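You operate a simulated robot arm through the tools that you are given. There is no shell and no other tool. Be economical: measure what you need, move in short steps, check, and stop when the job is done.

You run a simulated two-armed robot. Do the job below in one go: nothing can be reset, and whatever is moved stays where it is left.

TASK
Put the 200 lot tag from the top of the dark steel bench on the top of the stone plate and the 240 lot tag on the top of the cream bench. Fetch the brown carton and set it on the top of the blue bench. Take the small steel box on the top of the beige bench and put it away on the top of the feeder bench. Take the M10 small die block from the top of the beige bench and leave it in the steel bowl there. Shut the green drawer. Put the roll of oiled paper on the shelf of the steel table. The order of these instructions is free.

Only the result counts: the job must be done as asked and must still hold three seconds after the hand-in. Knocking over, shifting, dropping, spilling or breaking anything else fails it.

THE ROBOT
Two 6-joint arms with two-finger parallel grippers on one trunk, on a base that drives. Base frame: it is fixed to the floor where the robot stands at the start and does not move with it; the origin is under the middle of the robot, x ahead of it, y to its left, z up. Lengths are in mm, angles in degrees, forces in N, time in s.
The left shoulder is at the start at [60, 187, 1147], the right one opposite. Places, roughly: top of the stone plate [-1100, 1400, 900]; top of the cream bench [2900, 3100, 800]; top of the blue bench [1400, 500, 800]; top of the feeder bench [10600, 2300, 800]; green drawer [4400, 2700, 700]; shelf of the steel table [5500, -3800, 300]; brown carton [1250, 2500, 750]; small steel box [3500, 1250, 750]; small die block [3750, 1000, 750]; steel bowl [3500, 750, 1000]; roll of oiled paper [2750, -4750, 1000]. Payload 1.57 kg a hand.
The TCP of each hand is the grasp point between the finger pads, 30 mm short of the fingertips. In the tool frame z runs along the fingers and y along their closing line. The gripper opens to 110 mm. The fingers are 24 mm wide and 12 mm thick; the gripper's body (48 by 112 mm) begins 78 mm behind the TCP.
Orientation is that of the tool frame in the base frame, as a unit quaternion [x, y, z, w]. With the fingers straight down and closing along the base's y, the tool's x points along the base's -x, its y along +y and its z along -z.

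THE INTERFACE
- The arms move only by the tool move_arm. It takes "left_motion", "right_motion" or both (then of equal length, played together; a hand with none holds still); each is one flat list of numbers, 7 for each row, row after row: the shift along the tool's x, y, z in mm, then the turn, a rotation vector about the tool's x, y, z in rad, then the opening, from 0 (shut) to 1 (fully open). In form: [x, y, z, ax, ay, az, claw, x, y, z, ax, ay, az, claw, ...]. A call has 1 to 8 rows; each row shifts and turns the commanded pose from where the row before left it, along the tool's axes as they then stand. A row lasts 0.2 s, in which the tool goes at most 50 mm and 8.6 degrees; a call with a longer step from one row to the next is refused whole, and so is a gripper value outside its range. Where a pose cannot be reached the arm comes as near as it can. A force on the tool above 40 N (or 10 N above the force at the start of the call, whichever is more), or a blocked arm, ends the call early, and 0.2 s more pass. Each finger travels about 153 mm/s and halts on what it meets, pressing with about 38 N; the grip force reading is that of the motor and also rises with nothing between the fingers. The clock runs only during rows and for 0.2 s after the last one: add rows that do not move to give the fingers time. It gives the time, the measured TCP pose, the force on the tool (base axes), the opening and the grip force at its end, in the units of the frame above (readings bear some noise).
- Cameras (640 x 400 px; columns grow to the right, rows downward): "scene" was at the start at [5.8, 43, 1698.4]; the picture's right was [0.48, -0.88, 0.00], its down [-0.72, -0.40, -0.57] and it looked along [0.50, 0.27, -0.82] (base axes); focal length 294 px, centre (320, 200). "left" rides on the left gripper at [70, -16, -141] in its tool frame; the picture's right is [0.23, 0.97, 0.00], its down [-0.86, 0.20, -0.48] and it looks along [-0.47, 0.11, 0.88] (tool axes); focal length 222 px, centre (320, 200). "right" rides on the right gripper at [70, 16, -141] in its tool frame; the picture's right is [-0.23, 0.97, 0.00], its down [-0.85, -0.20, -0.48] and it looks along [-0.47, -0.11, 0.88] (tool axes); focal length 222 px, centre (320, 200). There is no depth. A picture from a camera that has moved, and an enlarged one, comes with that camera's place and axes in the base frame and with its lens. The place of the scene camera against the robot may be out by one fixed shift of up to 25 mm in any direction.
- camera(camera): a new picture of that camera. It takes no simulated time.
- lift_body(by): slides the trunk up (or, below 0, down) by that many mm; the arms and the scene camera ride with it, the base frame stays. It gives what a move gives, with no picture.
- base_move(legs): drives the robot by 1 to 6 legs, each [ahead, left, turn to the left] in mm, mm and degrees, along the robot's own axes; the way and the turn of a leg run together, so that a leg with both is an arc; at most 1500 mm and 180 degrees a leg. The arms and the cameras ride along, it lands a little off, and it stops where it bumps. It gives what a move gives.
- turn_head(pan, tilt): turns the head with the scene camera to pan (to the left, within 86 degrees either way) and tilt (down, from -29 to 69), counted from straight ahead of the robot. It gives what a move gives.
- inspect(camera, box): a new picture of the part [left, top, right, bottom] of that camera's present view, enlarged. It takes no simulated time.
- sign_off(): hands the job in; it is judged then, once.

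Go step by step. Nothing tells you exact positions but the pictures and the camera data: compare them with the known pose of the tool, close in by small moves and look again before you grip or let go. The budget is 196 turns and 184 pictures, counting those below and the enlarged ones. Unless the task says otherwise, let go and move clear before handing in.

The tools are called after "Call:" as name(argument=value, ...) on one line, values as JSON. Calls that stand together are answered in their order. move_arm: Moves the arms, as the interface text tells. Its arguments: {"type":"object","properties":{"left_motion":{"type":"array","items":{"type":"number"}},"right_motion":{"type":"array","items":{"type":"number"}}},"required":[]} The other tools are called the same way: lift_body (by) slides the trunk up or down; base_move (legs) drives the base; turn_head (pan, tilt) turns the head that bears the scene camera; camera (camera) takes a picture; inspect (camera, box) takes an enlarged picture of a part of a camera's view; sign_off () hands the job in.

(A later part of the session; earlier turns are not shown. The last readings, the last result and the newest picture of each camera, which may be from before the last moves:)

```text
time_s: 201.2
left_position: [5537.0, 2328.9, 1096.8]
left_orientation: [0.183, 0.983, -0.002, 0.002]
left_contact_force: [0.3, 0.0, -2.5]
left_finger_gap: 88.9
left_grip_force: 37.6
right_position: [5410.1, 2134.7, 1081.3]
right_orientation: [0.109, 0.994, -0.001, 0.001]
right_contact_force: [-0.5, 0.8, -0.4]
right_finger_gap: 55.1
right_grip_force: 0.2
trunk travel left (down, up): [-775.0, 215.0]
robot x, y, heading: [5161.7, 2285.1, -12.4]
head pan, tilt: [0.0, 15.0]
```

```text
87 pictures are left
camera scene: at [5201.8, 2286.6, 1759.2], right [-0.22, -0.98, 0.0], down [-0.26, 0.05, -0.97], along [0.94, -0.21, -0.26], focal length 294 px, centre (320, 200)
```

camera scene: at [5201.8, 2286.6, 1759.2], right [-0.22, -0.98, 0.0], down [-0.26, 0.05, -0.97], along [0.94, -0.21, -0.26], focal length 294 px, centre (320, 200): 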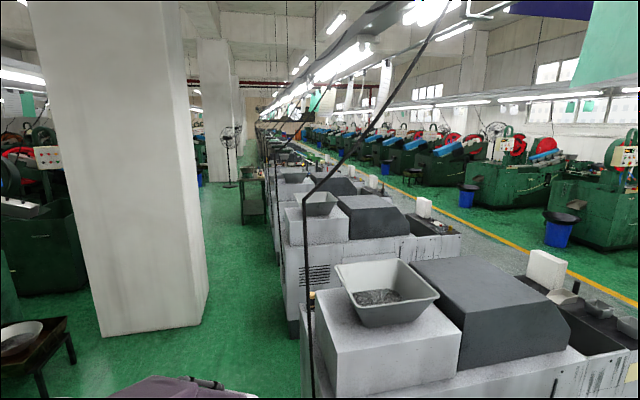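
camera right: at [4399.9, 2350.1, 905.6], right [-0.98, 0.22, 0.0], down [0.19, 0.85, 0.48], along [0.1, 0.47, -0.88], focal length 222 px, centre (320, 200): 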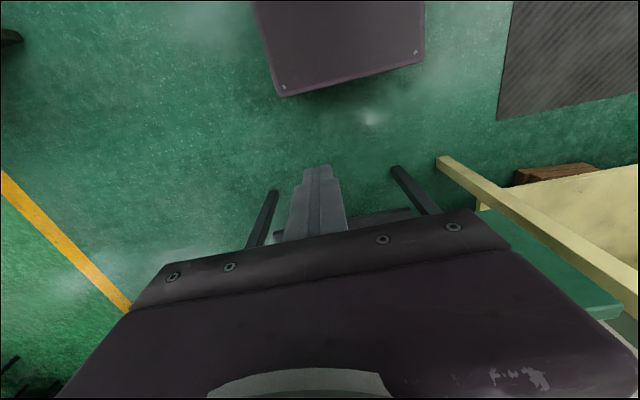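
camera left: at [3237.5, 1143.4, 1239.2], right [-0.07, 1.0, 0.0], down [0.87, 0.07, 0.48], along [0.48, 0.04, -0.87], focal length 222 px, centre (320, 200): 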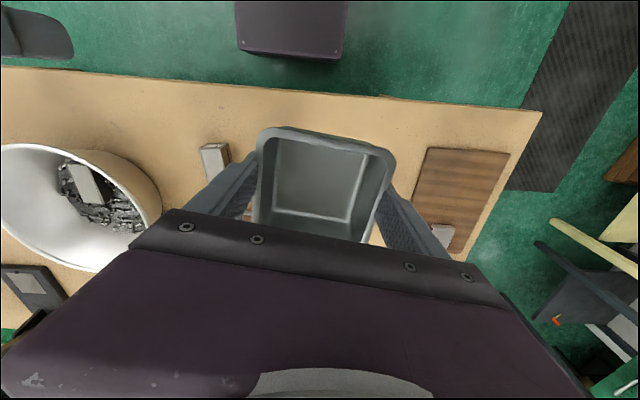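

I was blocked and turned to -12°. I look down to see what I touched.

Call:
turn_head(pan=-35, tilt=55)

Call:
camera(camera="scene")

Call:
turn_head(pan=40, tilt=55)

Call:
camera(camera="scene")

```text
time_s: 202.3
left_position: [5533.4, 2327.4, 1098.3]
left_orientation: [0.182, 0.983, 0.0, 0.003]
left_contact_force: [1.2, -0.4, -1.7]
left_finger_gap: 89.0
left_grip_force: 37.8
right_position: [5408.0, 2133.0, 1080.9]
right_orientation: [0.11, 0.994, 0.0, 0.001]
right_contact_force: [-0.1, 0.2, 0.6]
right_finger_gap: 55.0
right_grip_force: 0.1
trunk travel left (down, up): [-775.0, 215.0]
robot x, y, heading: [5162.3, 2282.3, -12.4]
head pan, tilt: [-35.0, 55.0]
```

```text
86 pictures are left
camera scene: at [5155.8, 2250.6, 1699.1], right [-0.74, -0.68, 0.0], down [-0.55, 0.6, -0.57], along [0.39, -0.42, -0.82], focal length 294 px, centre (320, 200)
```

scene: 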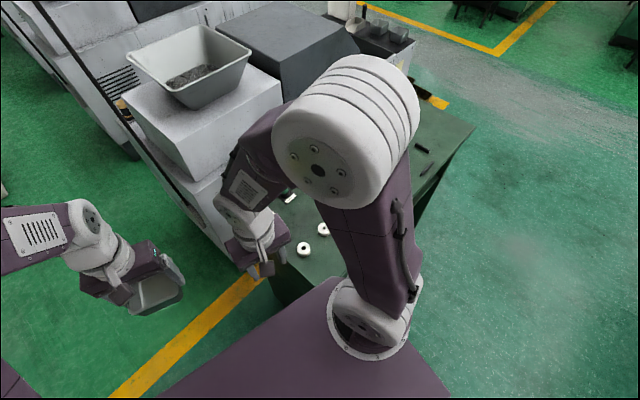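

```text
time_s: 203.8
left_position: [5533.6, 2327.0, 1098.9]
left_orientation: [0.182, 0.983, 0.0, 0.003]
left_contact_force: [0.2, -0.1, -2.3]
left_finger_gap: 89.2
left_grip_force: 37.6
right_position: [5407.3, 2132.7, 1083.1]
right_orientation: [0.109, 0.994, -0.001, 0.002]
right_contact_force: [-0.8, 1.3, -0.8]
right_finger_gap: 55.3
right_grip_force: 0.1
trunk travel left (down, up): [-775.0, 215.0]
robot x, y, heading: [5162.3, 2282.8, -12.6]
head pan, tilt: [40.0, 55.0]
```

```text
85 pictures are left
camera scene: at [5170.8, 2336.6, 1699.1], right [0.46, -0.89, 0.0], down [-0.73, -0.38, -0.57], along [0.51, 0.26, -0.82], focal length 294 px, centre (320, 200)
```

scene: 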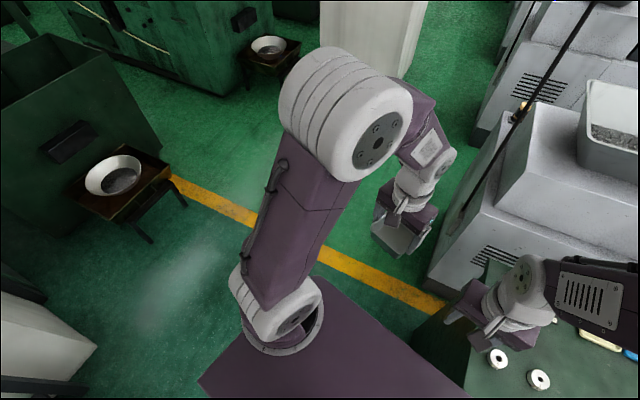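

I touched the west edge of the green table with my base; the lane is about y 2110–2800. I back off, straighten and centre on y≈2455.

Call:
base_move(legs=[[-60, 0, 0], [0, 0, 12.6], [40, 170, 0]])

Call:
turn_head(pan=-60, tilt=40)

Call:
camera(camera="scene")

```text
time_s: 206.6
left_position: [5495.6, 2589.0, 1098.8]
left_orientation: [0.073, 0.997, 0.001, 0.002]
left_contact_force: [-0.1, -0.5, -1.4]
left_finger_gap: 89.0
left_grip_force: 37.9
right_position: [5414.8, 2371.1, 1081.8]
right_orientation: [-0.002, 1.0, 0.002, 0.002]
right_contact_force: [0.1, -0.2, 0.9]
right_finger_gap: 55.1
right_grip_force: 0.1
trunk travel left (down, up): [-775.0, 215.0]
robot x, y, heading: [5142.7, 2464.1, 0.2]
head pan, tilt: [40.0, 55.0]
```

```text
time_s: 208.4
left_position: [5496.1, 2589.8, 1098.4]
left_orientation: [0.074, 0.997, 0.0, 0.003]
left_contact_force: [-0.3, -0.7, -2.1]
left_finger_gap: 89.0
left_grip_force: 38.1
right_position: [5415.6, 2373.9, 1081.9]
right_orientation: [-0.001, 1.0, 0.0, 0.001]
right_contact_force: [0.7, -0.1, -0.4]
right_finger_gap: 55.4
right_grip_force: 0.0
trunk travel left (down, up): [-775.0, 215.0]
robot x, y, heading: [5144.8, 2464.7, 0.2]
head pan, tilt: [-60.0, 40.0]
```

```text
84 pictures are left
camera scene: at [5129.5, 2400.4, 1719.7], right [-0.86, -0.5, 0.0], down [-0.32, 0.56, -0.77], along [0.38, -0.66, -0.64], focal length 294 px, centre (320, 200)
```

scene: 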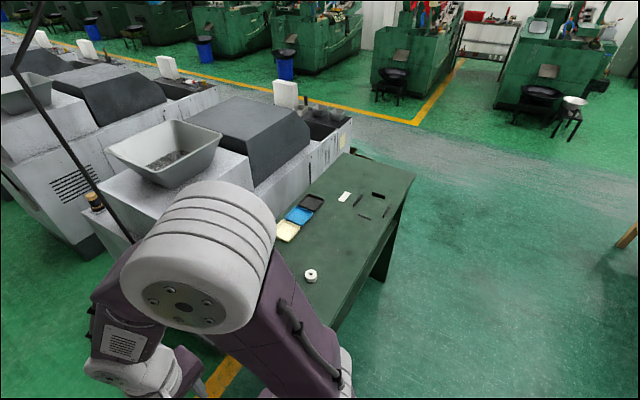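

The table's items look undisturbed. I drive ahead along the lane.

Call:
base_move(legs=[[1500, 0, 0], [500, 0, 0]])

Call:
turn_head(pan=0, tilt=20)

Call:
camera(camera="scene")

```text
time_s: 218.4
left_position: [7518.6, 2609.2, 1098.6]
left_orientation: [0.069, 0.998, 0.0, 0.004]
left_contact_force: [0.2, 0.9, -1.4]
left_finger_gap: 89.2
left_grip_force: 38.4
right_position: [7440.0, 2390.0, 1081.9]
right_orientation: [-0.006, 1.0, 0.0, 0.002]
right_contact_force: [0.0, 0.3, -0.5]
right_finger_gap: 54.8
right_grip_force: 0.0
trunk travel left (down, up): [-775.0, 215.0]
robot x, y, heading: [7171.9, 2481.5, 0.5]
head pan, tilt: [-60.0, 40.0]
```

```text
time_s: 219.7
left_position: [7519.7, 2607.7, 1097.6]
left_orientation: [0.069, 0.998, 0.0, 0.003]
left_contact_force: [-0.6, -0.3, -2.3]
left_finger_gap: 89.3
left_grip_force: 38.1
right_position: [7440.1, 2390.6, 1082.5]
right_orientation: [-0.007, 1.0, 0.001, 0.002]
right_contact_force: [0.5, -0.7, -0.4]
right_finger_gap: 55.0
right_grip_force: 0.1
trunk travel left (down, up): [-775.0, 215.0]
robot x, y, heading: [7167.2, 2478.2, 0.4]
head pan, tilt: [0.0, 20.0]
```

```text
83 pictures are left
camera scene: at [7204.5, 2488.6, 1751.1], right [0.01, -1.0, 0.0], down [-0.34, 0.0, -0.94], along [0.94, 0.01, -0.34], focal length 294 px, centre (320, 200)
```

scene: 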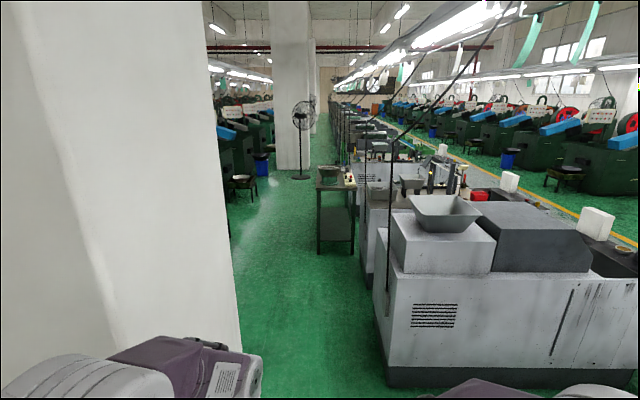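

The feeder bench stands ahead, west end near x≈10190, y 2130–2530. I drive on to x≈9370 and look at its top.

Call:
base_move(legs=[[1500, -30, -0.4], [700, 0, 0]])

Call:
turn_head(pan=0, tilt=35)

Call:
camera(camera="scene")

```text
refused: leg 1 is longer than a leg can be; nothing moved
```

```text
time_s: 220.5
left_position: [7518.9, 2608.0, 1097.7]
left_orientation: [0.068, 0.998, 0.001, 0.002]
left_contact_force: [0.8, -1.1, -1.7]
left_finger_gap: 89.2
left_grip_force: 37.6
right_position: [7439.6, 2390.5, 1081.9]
right_orientation: [-0.006, 1.0, 0.0, 0.002]
right_contact_force: [-0.3, 0.7, -0.9]
right_finger_gap: 55.0
right_grip_force: 0.1
trunk travel left (down, up): [-775.0, 215.0]
robot x, y, heading: [7166.5, 2479.1, 0.7]
head pan, tilt: [0.0, 35.0]
```

```text
82 pictures are left
camera scene: at [7199.1, 2488.6, 1727.4], right [0.01, -1.0, 0.0], down [-0.57, -0.01, -0.82], along [0.82, 0.01, -0.57], focal length 294 px, centre (320, 200)
```

scene: 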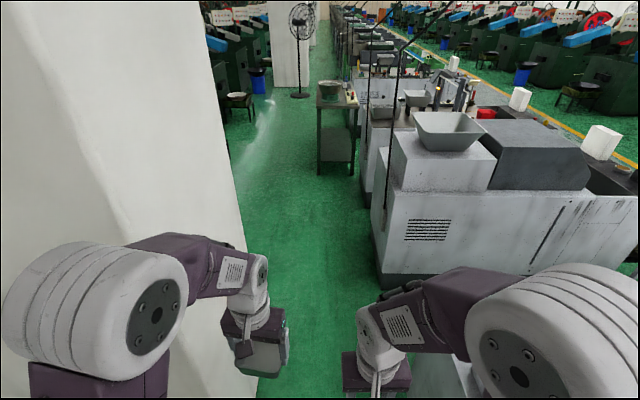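

The left elbow is close to the column. I first shift right, pass the column, then shift back left before the machine post.

Call:
base_move(legs=[[0, -75, -0.7], [950, 0, 0]])

Call:
camera(camera="scene")

```text
time_s: 226.2
left_position: [8483.3, 2537.2, 1098.9]
left_orientation: [0.069, 0.998, -0.001, 0.003]
left_contact_force: [0.9, 0.0, -2.0]
left_finger_gap: 89.1
left_grip_force: 38.3
right_position: [8404.2, 2318.6, 1082.4]
right_orientation: [-0.006, 1.0, 0.001, 0.002]
right_contact_force: [0.0, 0.1, -0.6]
right_finger_gap: 54.9
right_grip_force: 0.0
trunk travel left (down, up): [-775.0, 215.0]
robot x, y, heading: [8131.7, 2405.9, 0.7]
head pan, tilt: [0.0, 35.0]
```

```text
81 pictures are left
camera scene: at [8162.9, 2416.6, 1727.3], right [0.01, -1.0, 0.0], down [-0.57, -0.01, -0.82], along [0.82, 0.01, -0.57], focal length 294 px, centre (320, 200)
```

scene: 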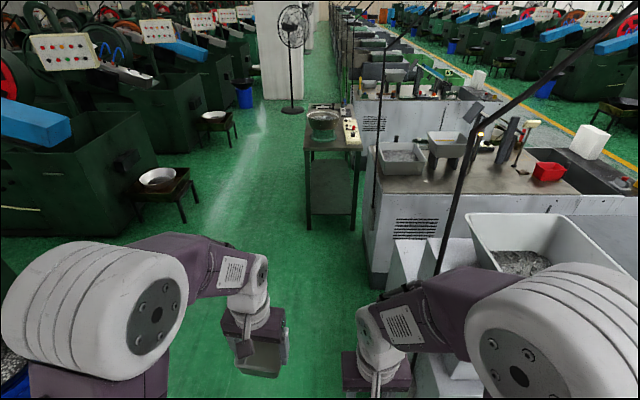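

Past the column. I shift left a bit and go ahead to x≈9600, then look at the bench top.

Call:
base_move(legs=[[0, 80, -0.7], [1400, 0, 0]])

Call:
turn_head(pan=0, tilt=45)

Call:
camera(camera="scene")

```text
time_s: 233.8
left_position: [9887.8, 2628.7, 1097.6]
left_orientation: [0.066, 0.998, 0.0, 0.003]
left_contact_force: [-0.5, 0.4, -2.2]
left_finger_gap: 89.2
left_grip_force: 38.3
right_position: [9809.2, 2410.6, 1081.0]
right_orientation: [-0.009, 1.0, -0.001, 0.002]
right_contact_force: [0.3, -0.1, -0.7]
right_finger_gap: 55.0
right_grip_force: 0.1
trunk travel left (down, up): [-775.0, 215.0]
robot x, y, heading: [9536.7, 2494.5, 0.8]
head pan, tilt: [0.0, 35.0]
```

```text
time_s: 234.6
left_position: [9888.0, 2627.6, 1098.8]
left_orientation: [0.066, 0.998, -0.001, 0.003]
left_contact_force: [-0.1, 0.8, -2.1]
left_finger_gap: 89.0
left_grip_force: 37.9
right_position: [9810.5, 2409.4, 1081.6]
right_orientation: [-0.007, 1.0, 0.0, 0.002]
right_contact_force: [0.0, 0.1, -0.8]
right_finger_gap: 55.1
right_grip_force: 0.0
trunk travel left (down, up): [-775.0, 215.0]
robot x, y, heading: [9538.2, 2500.0, 0.9]
head pan, tilt: [0.0, 45.0]
```

```text
80 pictures are left
camera scene: at [9561.9, 2507.4, 1712.5], right [0.01, -1.0, 0.0], down [-0.71, -0.01, -0.71], along [0.71, 0.01, -0.71], focal length 294 px, centre (320, 200)
```

scene: 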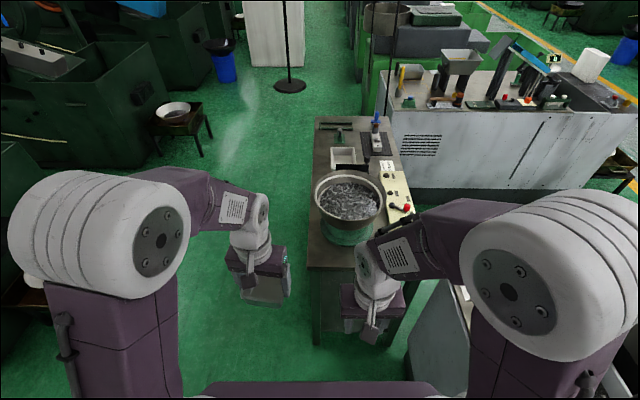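

I enlarge the feeder bench top to find a free spot.

Call:
inspect(camera="scene", box=[290, 100, 450, 290])

```text
2.11 times, centred on (370, 195) of scene
camera zoom: at [9561.9, 2507.4, 1712.5], right [0.01, -1.0, 0.0], down [-0.71, -0.01, -0.71], along [0.71, 0.01, -0.71], focal length 620 px, centre (215, 210)
```

zoom: 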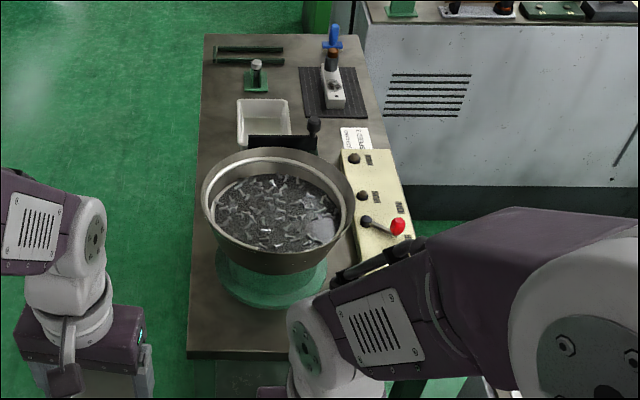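

There is free space along the near edge. I check with the right wrist camera, which looks over that corner.

Call:
base_move(legs=[[250, -60, -0.9]])

Call:
camera(camera="right")

Call:
camera(camera="left")

```text
time_s: 236.4
left_position: [10138.2, 2563.9, 1098.4]
left_orientation: [0.076, 0.997, -0.001, 0.003]
left_contact_force: [-0.8, -0.9, -2.3]
left_finger_gap: 89.1
left_grip_force: 38.0
right_position: [10055.0, 2346.6, 1081.9]
right_orientation: [0.001, 1.0, 0.0, 0.002]
right_contact_force: [0.8, -0.6, 0.8]
right_finger_gap: 54.9
right_grip_force: 0.0
trunk travel left (down, up): [-775.0, 215.0]
robot x, y, heading: [9785.5, 2437.8, -0.4]
head pan, tilt: [0.0, 45.0]
```

```text
78 pictures are left
camera right: at [9985.1, 2362.6, 1223.9], right [0.23, 0.97, 0.0], down [0.85, -0.2, 0.48], along [0.47, -0.11, -0.88], focal length 222 px, centre (320, 200)
```

right: 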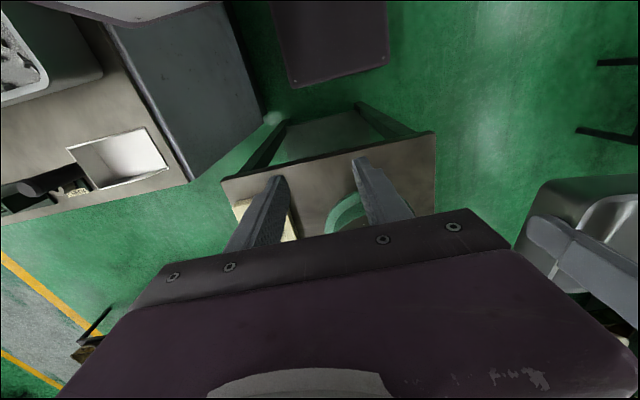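

```text
77 pictures are left
camera left: at [10064.4, 2558.0, 1238.7], right [-0.08, 1.0, 0.0], down [0.87, 0.07, 0.48], along [0.48, 0.04, -0.88], focal length 222 px, centre (320, 200)
```

left: 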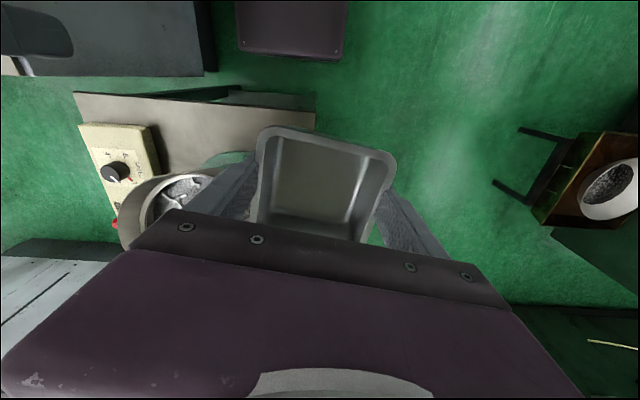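

The near-left corner is free but close to the feeder bowl's rim. I take a closer scene view to measure the rim and other free areas.

Call:
inspect(camera="scene", box=[260, 130, 460, 330])

```text
2.00 times, centred on (360, 230) of scene
camera zoom: at [9808.4, 2449.1, 1712.5], right [0.0, -1.0, 0.0], down [-0.71, 0.0, -0.71], along [0.71, 0.0, -0.71], focal length 588 px, centre (240, 140)
```

zoom: 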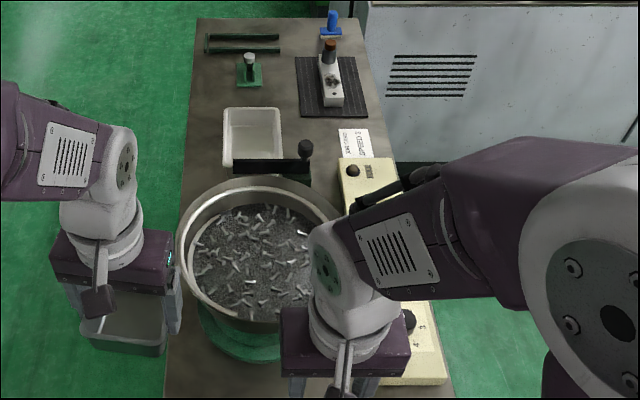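

The bowl rim is at z≈1013 around (10277, 2400), radius ≈125. I set the box at the near-left corner with the hand yawed so its body runs tangent to the bowl. First I position and yaw at height.

Call:
move_arm(left_motion=[-10, -32, 0, 0, 0, 0, 0.4, -10, -32, 0, 0, 0, 0, 0.4, 0, 0, 0, 0, 0, 0.128, 0.4, 0, 0, 0, 0, 0, 0.128, 0.4, 0, 0, 0, 0, 0, 0.128, 0.4, 0, 0, 0, 0, 0, 0.128, 0.4])

Call:
camera(camera="left")

Call:
inspect(camera="scene", box=[220, 180, 420, 350])

```text
time_s: 237.8
left_position: [10148.8, 2496.5, 1097.5]
left_orientation: [0.327, 0.945, 0.0, 0.003]
left_contact_force: [0.7, -0.1, -3.0]
left_finger_gap: 89.0
left_grip_force: 38.1
right_position: [10056.7, 2347.0, 1082.0]
right_orientation: [0.002, 1.0, -0.001, 0.002]
right_contact_force: [-0.2, -0.2, 0.5]
right_finger_gap: 54.8
right_grip_force: 0.1
trunk travel left (down, up): [-775.0, 215.0]
robot x, y, heading: [9785.8, 2439.7, -0.2]
head pan, tilt: [0.0, 45.0]
```

```text
75 pictures are left
camera left: at [10082.6, 2527.2, 1238.4], right [0.42, 0.91, 0.0], down [0.79, -0.37, 0.48], along [0.44, -0.2, -0.88], focal length 222 px, centre (320, 200)
```

left: 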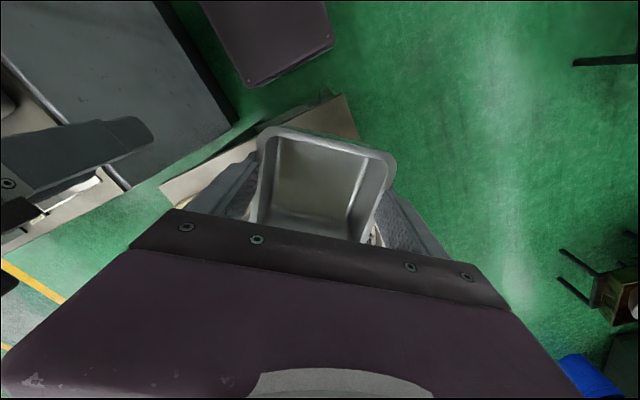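

```text
2.35 times, centred on (320, 265) of scene
camera zoom: at [9810.5, 2449.0, 1712.5], right [0.0, -1.0, 0.0], down [-0.71, 0.0, -0.71], along [0.71, 0.0, -0.71], focal length 692 px, centre (320, 47)
```

zoom: 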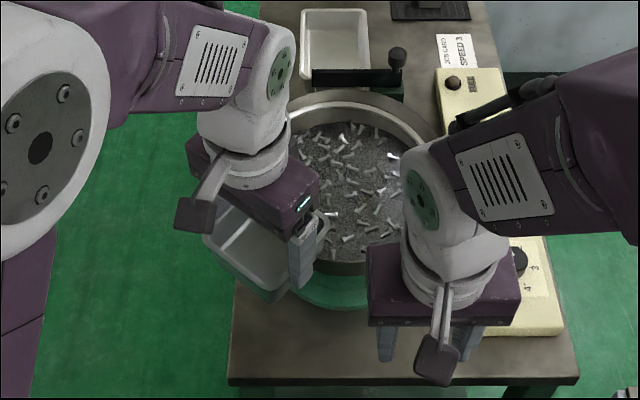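

The bench corner is near (10118, 2552) by the wrist camera. I shift to (10160, 2505) and descend to z≈1010.

Call:
move_arm(left_motion=[-3, 13, 10, 0, 0, 0, 0.4, 0, 0, 40, 0, 0, 0, 0.4, 0, 0, 38, 0, 0, 0, 0.4])

Call:
inspect(camera="scene", box=[220, 180, 420, 350])

Call:
camera(camera="left")

```text
time_s: 238.6
left_position: [10160.0, 2505.4, 1010.6]
left_orientation: [0.326, 0.945, -0.001, 0.003]
left_contact_force: [0.3, -0.4, -2.3]
left_finger_gap: 88.8
left_grip_force: 38.5
right_position: [10057.7, 2345.9, 1081.6]
right_orientation: [0.001, 1.0, 0.001, 0.0]
right_contact_force: [-0.5, 0.5, 1.2]
right_finger_gap: 54.7
right_grip_force: 0.0
trunk travel left (down, up): [-775.0, 215.0]
robot x, y, heading: [9786.5, 2434.7, -0.1]
head pan, tilt: [0.0, 45.0]
```

```text
2.35 times, centred on (320, 265) of scene
camera zoom: at [9811.3, 2448.0, 1712.5], right [0.0, -1.0, 0.0], down [-0.71, 0.0, -0.71], along [0.71, 0.0, -0.71], focal length 692 px, centre (320, 47)
```

zoom: 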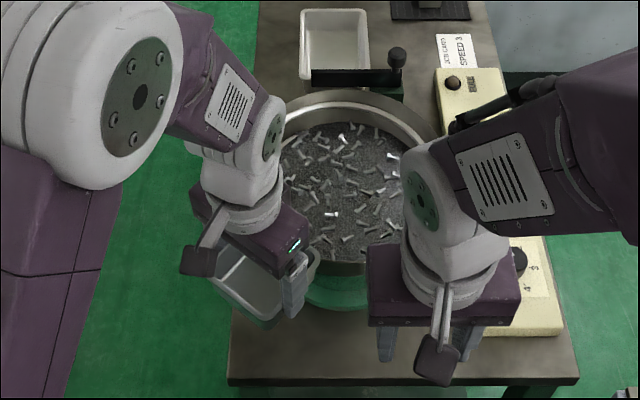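

```text
72 pictures are left
camera left: at [10093.3, 2536.1, 1151.4], right [0.42, 0.91, 0.0], down [0.79, -0.37, 0.48], along [0.44, -0.2, -0.88], focal length 222 px, centre (320, 200)
```

left: 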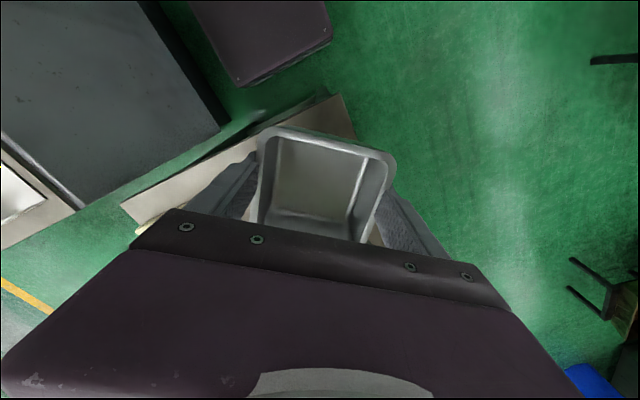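

Clear of the bowl. I continue down to z≈945 watching the force.

Call:
move_arm(left_motion=[0, 0, 15, 0, 0, 0, 0.4, 0, 0, 15, 0, 0, 0, 0.4, 0, 0, 15, 0, 0, 0, 0.4, 0, 0, 15, 0, 0, 0, 0.4, 0, 0, 8, 0, 0, 0, 0.4])

Call:
inspect(camera="scene", box=[220, 180, 420, 350])

```text
time_s: 239.8
left_position: [10159.9, 2506.4, 943.2]
left_orientation: [0.326, 0.945, 0.0, 0.003]
left_contact_force: [0.9, 0.4, -1.7]
left_finger_gap: 89.0
left_grip_force: 37.3
right_position: [10056.5, 2345.2, 1082.2]
right_orientation: [0.001, 1.0, 0.001, 0.002]
right_contact_force: [-0.1, -0.6, -0.4]
right_finger_gap: 55.0
right_grip_force: 0.1
trunk travel left (down, up): [-775.0, 215.0]
robot x, y, heading: [9782.5, 2437.0, -0.4]
head pan, tilt: [0.0, 45.0]
```

```text
2.35 times, centred on (320, 265) of scene
camera zoom: at [9810.5, 2448.5, 1712.5], right [0.0, -1.0, 0.0], down [-0.71, 0.0, -0.71], along [0.71, 0.0, -0.71], focal length 692 px, centre (320, 47)
```

zoom: 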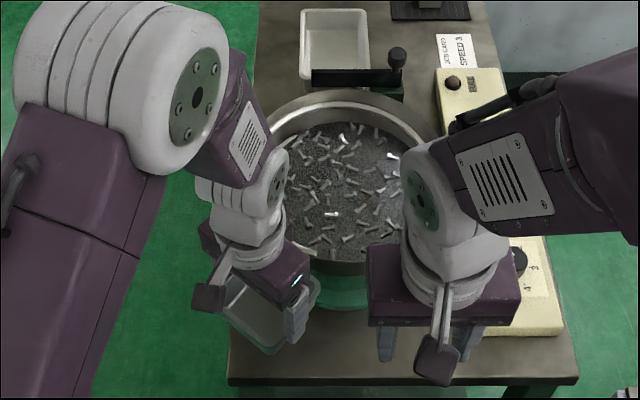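

Still clear. I lower further in shrinking steps until contact.

Call:
move_arm(left_motion=[0, 0, 12, 0, 0, 0, 0.4, 0, 0, 10, 0, 0, 0, 0.4, 0, 0, 6, 0, 0, 0, 0.4, 0, 0, 4, 0, 0, 0, 0.4, 0, 0, 3, 0, 0, 0, 0.4, 0, 0, 3, 0, 0, 0, 0.4, 0, 0, 2, 0, 0, 0, 0.4, 0, 0, 2, 0, 0, 0, 0.4])

Call:
inspect(camera="scene", box=[220, 180, 420, 350])

```text
time_s: 241.6
left_position: [10160.8, 2505.1, 899.8]
left_orientation: [0.325, 0.946, -0.001, 0.004]
left_contact_force: [-0.6, 0.8, -2.6]
left_finger_gap: 89.2
left_grip_force: 38.4
right_position: [10057.3, 2347.3, 1081.4]
right_orientation: [0.001, 1.0, 0.0, 0.001]
right_contact_force: [-0.6, -0.1, -0.5]
right_finger_gap: 54.9
right_grip_force: 0.1
trunk travel left (down, up): [-775.0, 215.0]
robot x, y, heading: [9786.3, 2441.4, -0.5]
head pan, tilt: [0.0, 45.0]
```

```text
2.35 times, centred on (320, 265) of scene
camera zoom: at [9810.4, 2448.6, 1712.5], right [0.0, -1.0, 0.0], down [-0.71, 0.0, -0.71], along [0.71, 0.0, -0.71], focal length 692 px, centre (320, 47)
```

zoom: 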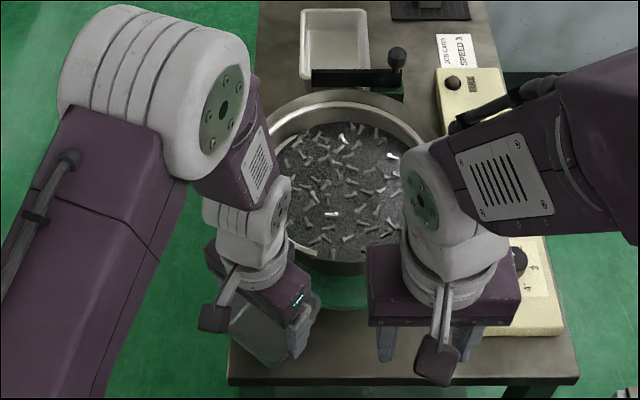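

No contact yet; a few more small steps.

Call:
move_arm(left_motion=[0, 0, 2, 0, 0, 0, 0.4, 0, 0, 2, 0, 0, 0, 0.4, 0, 0, 2, 0, 0, 0, 0.4, 0, 0, 2, 0, 0, 0, 0.4, 0, 0, 2, 0, 0, 0, 0.4, 0, 0, 2, 0, 0, 0, 0.4, 0, 0, 2, 0, 0, 0, 0.4, 0, 0, 2, 0, 0, 0, 0.4])

Call:
camera(camera="left")

```text
time_s: 243.4
left_position: [10160.4, 2504.7, 883.8]
left_orientation: [0.325, 0.946, 0.0, 0.003]
left_contact_force: [0.3, -0.9, -2.1]
left_finger_gap: 89.4
left_grip_force: 37.4
right_position: [10056.8, 2346.6, 1081.3]
right_orientation: [0.0, 1.0, 0.001, 0.002]
right_contact_force: [0.3, 0.1, -0.1]
right_finger_gap: 55.0
right_grip_force: 0.1
trunk travel left (down, up): [-775.0, 215.0]
robot x, y, heading: [9782.8, 2439.2, 0.1]
head pan, tilt: [0.0, 45.0]
```

```text
69 pictures are left
camera left: at [10093.9, 2535.2, 1024.1], right [0.42, 0.91, 0.0], down [0.79, -0.37, 0.48], along [0.44, -0.2, -0.88], focal length 222 px, centre (320, 200)
```

left: 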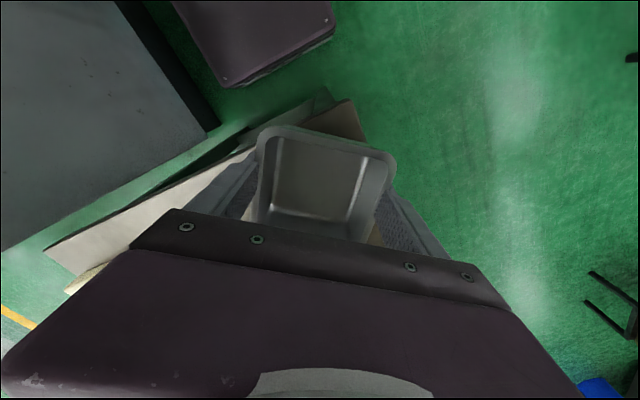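

The bench seems lower, around z≈770–790. I shift 6 mm inward and keep lowering in small steps with the force guard.

Call:
move_arm(left_motion=[-4, 5, 5, 0, 0, 0, 0.4, 0, 0, 6, 0, 0, 0, 0.4, 0, 0, 6, 0, 0, 0, 0.4, 0, 0, 6, 0, 0, 0, 0.4, 0, 0, 5, 0, 0, 0, 0.4, 0, 0, 4, 0, 0, 0, 0.4, 0, 0, 4, 0, 0, 0, 0.4, 0, 0, 4, 0, 0, 0, 0.4])

Call:
inspect(camera="scene", box=[220, 180, 420, 350])

```text
time_s: 245.2
left_position: [10168.2, 2506.9, 848.1]
left_orientation: [0.326, 0.946, 0.001, 0.006]
left_contact_force: [2.9, 4.4, 25.5]
left_finger_gap: 89.3
left_grip_force: 38.3
right_position: [10055.1, 2347.4, 1083.3]
right_orientation: [0.002, 1.0, 0.0, 0.003]
right_contact_force: [0.4, -0.7, 0.2]
right_finger_gap: 55.2
right_grip_force: 0.0
trunk travel left (down, up): [-775.0, 215.0]
robot x, y, heading: [9787.8, 2442.5, -0.3]
head pan, tilt: [0.0, 45.0]
```

```text
2.35 times, centred on (320, 265) of scene
camera zoom: at [9806.6, 2449.6, 1713.1], right [0.0, -1.0, 0.0], down [-0.71, 0.0, -0.71], along [0.71, 0.0, -0.71], focal length 692 px, centre (320, 47)
```

zoom: 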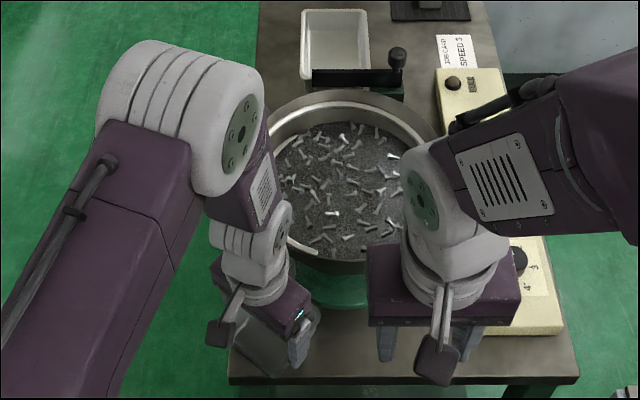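

Contact at TCP z≈848 (bench top ≈808). I relieve and open.

Call:
move_arm(left_motion=[0, 0, -2, 0, 0, 0, 0.4, 0, 0, -1, 0, 0, 0, 0.4, 0, 0, 0, 0, 0, 0, 0.9, 0, 0, 0, 0, 0, 0, 1, 0, 0, 0, 0, 0, 0, 1])

Call:
camera(camera="left")

```text
time_s: 246.4
left_position: [10167.1, 2504.8, 847.9]
left_orientation: [0.325, 0.946, -0.001, 0.003]
left_contact_force: [-0.4, 0.1, -0.9]
left_finger_gap: 110.0
left_grip_force: 0.0
right_position: [10057.2, 2345.9, 1082.1]
right_orientation: [0.001, 1.0, 0.0, 0.002]
right_contact_force: [-0.5, -0.3, -0.2]
right_finger_gap: 54.8
right_grip_force: 0.0
trunk travel left (down, up): [-775.0, 215.0]
robot x, y, heading: [9785.5, 2440.8, -0.5]
head pan, tilt: [0.0, 45.0]
```

```text
67 pictures are left
camera left: at [10100.2, 2535.9, 988.1], right [0.42, 0.91, 0.0], down [0.79, -0.37, 0.48], along [0.44, -0.2, -0.88], focal length 222 px, centre (320, 200)
```

left: 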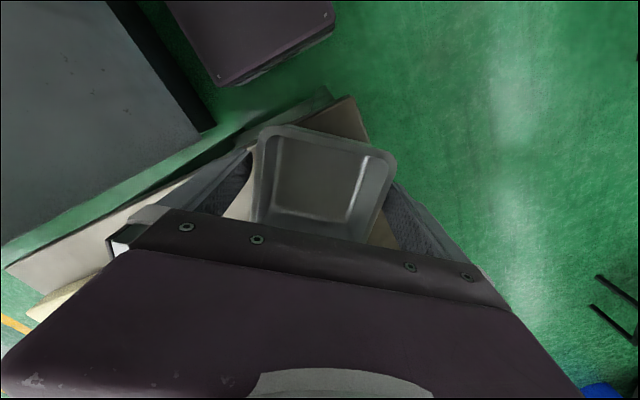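

Released. I lift straight up, undo the yaw and look at the box.

Call:
move_arm(left_motion=[0, 0, -15, 0, 0, 0, 1, 0, 0, -40, 0, 0, 0, 1, 0, 0, -48, 0, 0, 0, 1, 0, 0, -48, 0, 0, 0, 1, 0, 0, -48, 0, 0, 0, 1, 0, 0, -48, 0, 0, 0, 1, 40, 0, 0, 0, 0, -0.14, 1, 40, 0, 0, 0, 0, -0.14, 1])

Call:
camera(camera="scene")

```text
time_s: 248.2
left_position: [10095.9, 2552.8, 1095.3]
left_orientation: [0.19, 0.982, -0.001, 0.003]
left_contact_force: [-0.5, -0.2, 0.0]
left_finger_gap: 110.1
left_grip_force: 0.0
right_position: [10055.5, 2346.9, 1081.8]
right_orientation: [0.001, 1.0, 0.001, 0.002]
right_contact_force: [0.7, -0.3, 0.1]
right_finger_gap: 55.0
right_grip_force: 0.0
trunk travel left (down, up): [-775.0, 215.0]
robot x, y, heading: [9785.3, 2441.4, -0.1]
head pan, tilt: [0.0, 45.0]
```

```text
66 pictures are left
camera scene: at [9807.6, 2449.7, 1712.5], right [0.0, -1.0, 0.0], down [-0.71, 0.0, -0.71], along [0.71, 0.0, -0.71], focal length 294 px, centre (320, 200)
```

scene: 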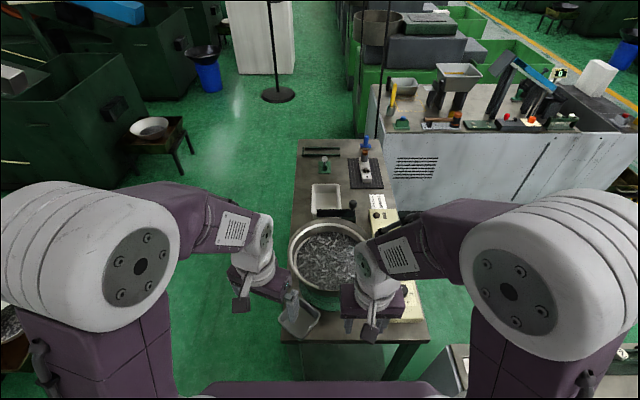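

The box stands at the bench corner. I drive back out in reverse along the same path.

Call:
base_move(legs=[[-1400, 30, 0], [-260, -65, 0]])

Call:
inspect(camera="scene", box=[240, 0, 440, 130])

```text
time_s: 256.7
left_position: [8442.0, 2530.5, 1093.5]
left_orientation: [0.195, 0.981, -0.002, 0.003]
left_contact_force: [0.2, 0.3, 0.2]
left_finger_gap: 109.9
left_grip_force: 0.0
right_position: [8397.9, 2325.6, 1081.7]
right_orientation: [0.005, 1.0, -0.001, 0.001]
right_contact_force: [-0.2, 1.1, -0.3]
right_finger_gap: 55.0
right_grip_force: 0.0
trunk travel left (down, up): [-775.0, 215.0]
robot x, y, heading: [8125.2, 2422.3, -0.5]
head pan, tilt: [0.0, 45.0]
```

```text
3.08 times, centred on (340, 65) of scene
camera zoom: at [8153.2, 2429.3, 1712.4], right [-0.01, -1.0, 0.0], down [-0.71, 0.01, -0.71], along [0.71, -0.01, -0.71], focal length 905 px, centre (258, 615)
```

zoom: 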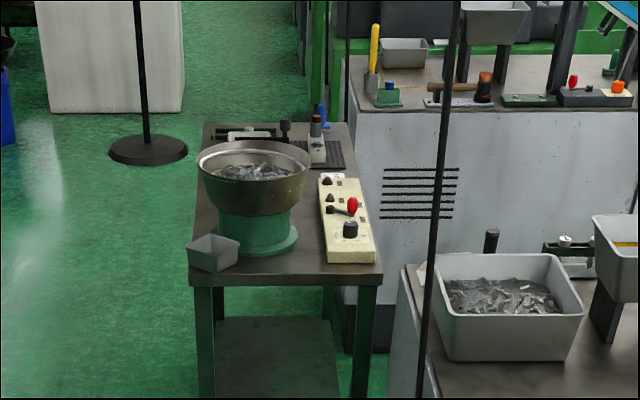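

The box stands stably on the feeder bench corner. I continue backing out past the column to the open area.

Call:
base_move(legs=[[0, -15, 0.5], [-1000, 0, 0], [-1480, 50, 0], [-490, 5, 0]])

```text
time_s: 271.8
left_position: [5450.5, 2575.2, 1094.5]
left_orientation: [0.182, 0.983, -0.001, 0.003]
left_contact_force: [0.5, -0.1, 1.2]
left_finger_gap: 110.0
left_grip_force: 0.1
right_position: [5412.9, 2370.6, 1081.0]
right_orientation: [-0.008, 1.0, 0.001, 0.002]
right_contact_force: [0.8, 0.7, 0.4]
right_finger_gap: 54.8
right_grip_force: 0.1
trunk travel left (down, up): [-775.0, 215.0]
robot x, y, heading: [5141.9, 2458.2, 0.8]
head pan, tilt: [0.0, 45.0]
```

Now the brown carton. I drive back west to in front of the carton stack and look.

Call:
base_move(legs=[[-480, -480, -0.8], [-1500, 0, 0], [-1500, 0, 0], [-200, 0, 0], [0, 0, 90]])

Call:
turn_head(pan=0, tilt=35)

Call:
camera(camera="scene")

```text
time_s: 294.8
left_position: [1290.3, 2205.7, 1094.0]
left_orientation: [-0.582, 0.813, 0.002, 0.002]
left_contact_force: [-0.7, 0.7, 0.1]
left_finger_gap: 109.9
left_grip_force: 0.0
right_position: [1497.3, 2175.8, 1080.7]
right_orientation: [0.725, -0.689, -0.001, -0.001]
right_contact_force: [-1.5, 0.1, -0.7]
right_finger_gap: 55.0
right_grip_force: 0.1
trunk travel left (down, up): [-775.0, 215.0]
robot x, y, heading: [1414.3, 1899.2, 92.9]
head pan, tilt: [0.0, 45.0]
```

```text
time_s: 295.5
left_position: [1289.5, 2205.1, 1094.8]
left_orientation: [-0.581, 0.814, 0.001, 0.001]
left_contact_force: [0.2, -0.2, 0.4]
left_finger_gap: 110.1
left_grip_force: 0.1
right_position: [1498.2, 2175.8, 1081.8]
right_orientation: [0.725, -0.689, -0.002, -0.001]
right_contact_force: [-0.3, -0.7, 0.0]
right_finger_gap: 55.0
right_grip_force: 0.1
trunk travel left (down, up): [-775.0, 215.0]
robot x, y, heading: [1414.8, 1896.5, 92.8]
head pan, tilt: [0.0, 35.0]
```

```text
64 pictures are left
camera scene: at [1419.8, 1936.1, 1727.2], right [1.0, 0.05, 0.0], down [0.03, -0.57, -0.82], along [-0.04, 0.82, -0.57], focal length 294 px, centre (320, 200)
```

scene: 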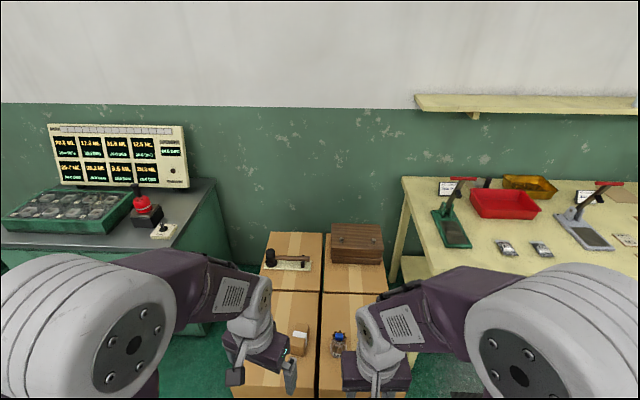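

On the stack I see a wooden chest far back and a small brown carton near (1334, 2434), which matches the given place. I enlarge it.

Call:
inspect(camera="scene", box=[230, 220, 430, 400])

Call:
camera(camera="left")

```text
2.22 times, centred on (330, 310) of scene
camera zoom: at [1419.8, 1936.1, 1727.2], right [1.0, 0.05, 0.0], down [0.03, -0.57, -0.82], along [-0.04, 0.82, -0.57], focal length 654 px, centre (298, -44)
```

zoom: 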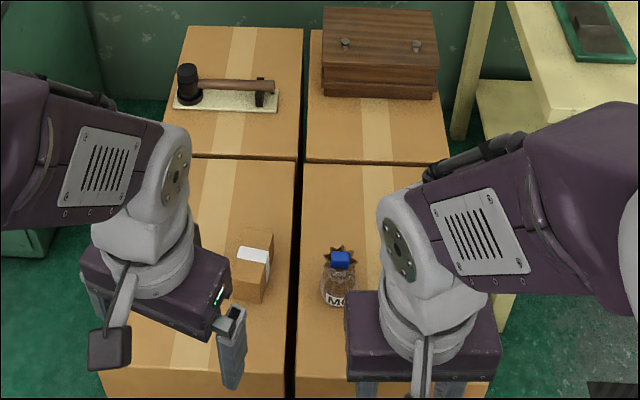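

```text
62 pictures are left
camera left: at [1281.6, 2133.7, 1234.6], right [-0.99, 0.1, 0.0], down [0.09, 0.87, 0.48], along [0.05, 0.48, -0.88], focal length 222 px, centre (320, 200)
```

left: 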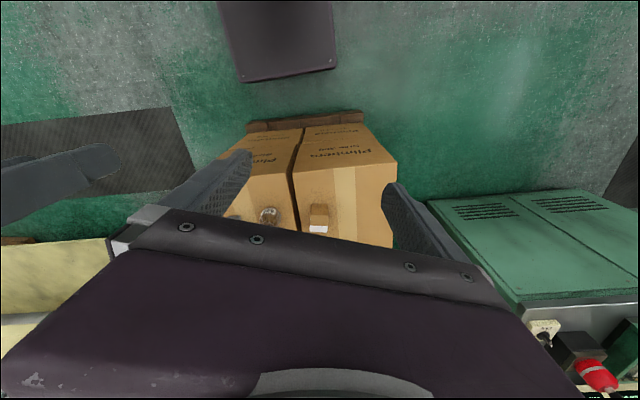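

The carton stands lower, at about (1321, 2487, z≈690). I move closer and square up the left hand.

Call:
base_move(legs=[[140, -25, -2.8]])

Call:
move_arm(left_motion=[0, 0, 0, 0, 0, -0.127, 1, 0, 0, 0, 0, 0, -0.127, 1, 0, 0, 0, 0, 0, -0.127, 1])

Call:
camera(camera="left")

```text
time_s: 296.9
left_position: [1326.4, 2349.8, 1095.3]
left_orientation: [-0.561, 0.828, 0.003, 0.002]
left_contact_force: [0.3, -0.4, 0.3]
left_finger_gap: 110.1
left_grip_force: 0.0
right_position: [1533.1, 2308.6, 1082.3]
right_orientation: [0.708, -0.706, -0.002, -0.002]
right_contact_force: [0.8, -0.5, -0.7]
right_finger_gap: 54.9
right_grip_force: 0.1
trunk travel left (down, up): [-775.0, 215.0]
robot x, y, heading: [1439.1, 2041.1, 89.9]
head pan, tilt: [0.0, 35.0]
```

```text
time_s: 297.7
left_position: [1327.0, 2351.5, 1094.9]
left_orientation: [0.708, -0.706, -0.001, -0.002]
left_contact_force: [-0.3, -1.0, 0.1]
left_finger_gap: 110.3
left_grip_force: 0.1
right_position: [1533.0, 2312.0, 1082.7]
right_orientation: [0.707, -0.707, -0.001, -0.001]
right_contact_force: [0.2, 1.8, 0.5]
right_finger_gap: 55.0
right_grip_force: 0.1
trunk travel left (down, up): [-775.0, 215.0]
robot x, y, heading: [1438.0, 2038.1, 89.8]
head pan, tilt: [0.0, 35.0]
```

```text
61 pictures are left
camera left: at [1342.1, 2281.8, 1234.7], right [-0.97, -0.23, 0.0], down [-0.2, 0.85, 0.48], along [-0.11, 0.47, -0.88], focal length 222 px, centre (320, 200)
```

left: 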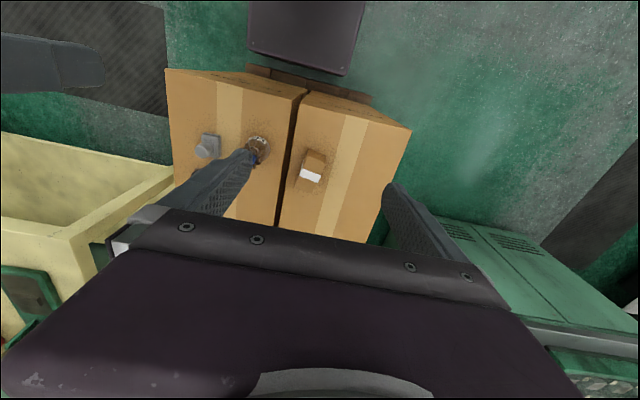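

The carton is at about (1318, 2474, z≈715); a jar stands 128 mm to its right. I move the left hand above it.

Call:
move_arm(left_motion=[-30, 3, 35, 0, 0, 0, 1, -31, 3, 38, 0, 0, 0, 1, -31, 3, 38, 0, 0, 0, 1, -31, 0, 38, 0, 0, 0, 1, 0, 0, 48, 0, 0, 0, 1, 0, 0, 48, 0, 0, 0, 1])

Call:
camera(camera="left")

```text
time_s: 299.1
left_position: [1317.4, 2477.6, 849.4]
left_orientation: [0.708, -0.707, -0.001, -0.002]
left_contact_force: [0.1, -0.1, 0.6]
left_finger_gap: 110.2
left_grip_force: 0.0
right_position: [1532.9, 2311.3, 1081.3]
right_orientation: [0.708, -0.707, -0.002, -0.001]
right_contact_force: [0.8, -0.5, 0.5]
right_finger_gap: 55.0
right_grip_force: 0.1
trunk travel left (down, up): [-775.0, 215.0]
robot x, y, heading: [1440.3, 2037.4, 90.0]
head pan, tilt: [0.0, 35.0]
```

```text
60 pictures are left
camera left: at [1332.2, 2406.8, 989.4], right [-0.97, -0.23, 0.0], down [-0.2, 0.85, 0.48], along [-0.11, 0.47, -0.88], focal length 222 px, centre (320, 200)
```

left: 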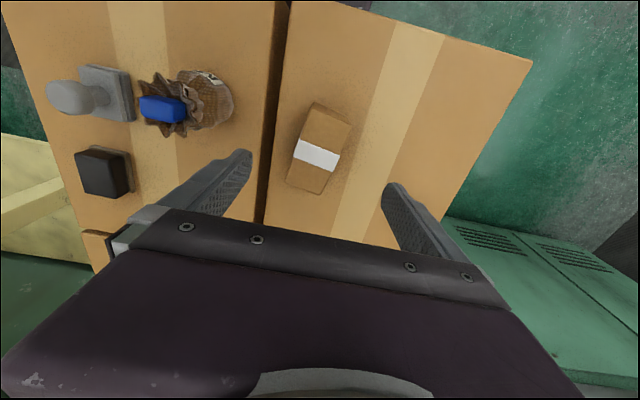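

Aligned. I descend to z≈765 and re-measure.

Call:
move_arm(left_motion=[0, 0, 42, 0, 0, 0, 1, 0, 0, 42, 0, 0, 0, 1])

Call:
camera(camera="left")

Call:
inspect(camera="scene", box=[210, 240, 390, 400])

```text
time_s: 299.7
left_position: [1318.3, 2476.4, 765.8]
left_orientation: [0.708, -0.706, -0.001, -0.002]
left_contact_force: [0.1, 0.2, -0.5]
left_finger_gap: 110.1
left_grip_force: 0.1
right_position: [1531.8, 2312.2, 1081.4]
right_orientation: [0.708, -0.706, -0.001, -0.001]
right_contact_force: [-0.1, -0.2, -0.2]
right_finger_gap: 55.0
right_grip_force: 0.1
trunk travel left (down, up): [-775.0, 215.0]
robot x, y, heading: [1441.7, 2039.2, 90.0]
head pan, tilt: [0.0, 35.0]
```

```text
59 pictures are left
camera left: at [1332.8, 2406.3, 905.9], right [-0.97, -0.23, 0.0], down [-0.2, 0.85, 0.48], along [-0.11, 0.47, -0.88], focal length 222 px, centre (320, 200)
```

left: 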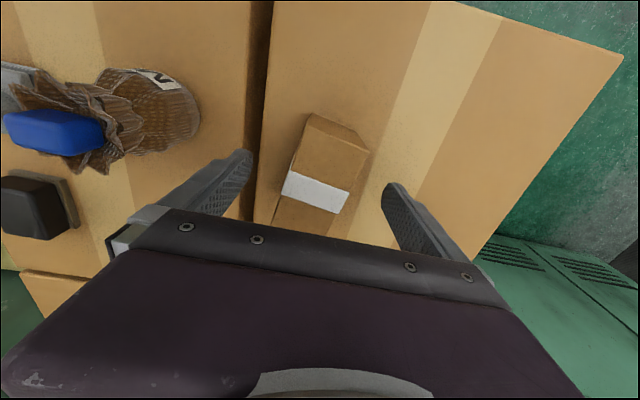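

```text
2.50 times, centred on (300, 320) of scene
camera zoom: at [1442.1, 2077.5, 1727.3], right [1.0, 0.0, 0.0], down [0.0, -0.57, -0.82], along [0.0, 0.82, -0.57], focal length 736 px, centre (370, -100)
```

zoom: 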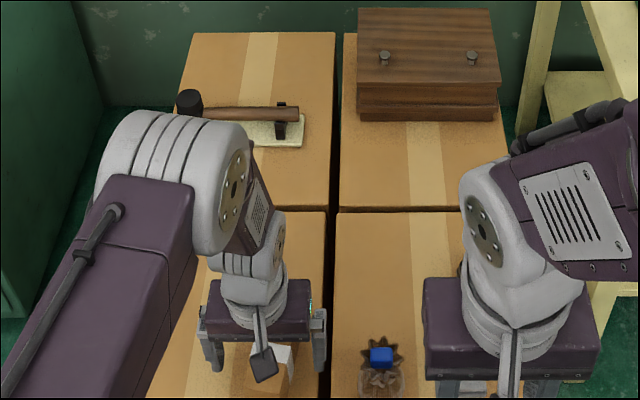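

Carton top is at z≈767, its base at ≈685: roughly 50×76×80 mm. I lower 32 mm and grip.

Call:
move_arm(left_motion=[0, 0, 16, 0, 0, 0, 1, 0, 0, 16, 0, 0, 0, 1, 0, 0, 0, 0, 0, 0, 0.6, 0, 0, 0, 0, 0, 0, 0.2, 0, 0, 0, 0, 0, 0, 0.2, 0, 0, 0, 0, 0, 0, 0.2])

Call:
camera(camera="left")

```text
time_s: 301.1
left_position: [1317.2, 2477.1, 732.2]
left_orientation: [0.707, -0.707, -0.002, -0.003]
left_contact_force: [-9.8, 2.6, 25.3]
left_finger_gap: 44.5
left_grip_force: 38.0
right_position: [1531.3, 2309.0, 1083.0]
right_orientation: [0.708, -0.706, -0.001, -0.002]
right_contact_force: [1.1, 1.0, 0.9]
right_finger_gap: 55.0
right_grip_force: 0.0
trunk travel left (down, up): [-775.0, 215.0]
robot x, y, heading: [1440.5, 2039.5, 89.9]
head pan, tilt: [0.0, 35.0]
```

```text
57 pictures are left
camera left: at [1332.3, 2406.1, 874.4], right [-0.97, -0.23, 0.0], down [-0.2, 0.85, 0.49], along [-0.11, 0.47, -0.87], focal length 222 px, centre (320, 200)
```

left: 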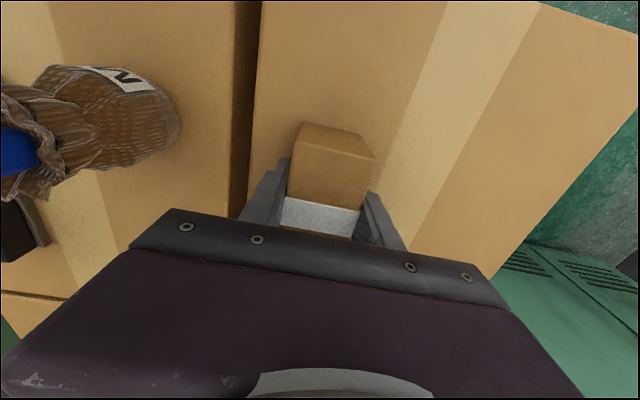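

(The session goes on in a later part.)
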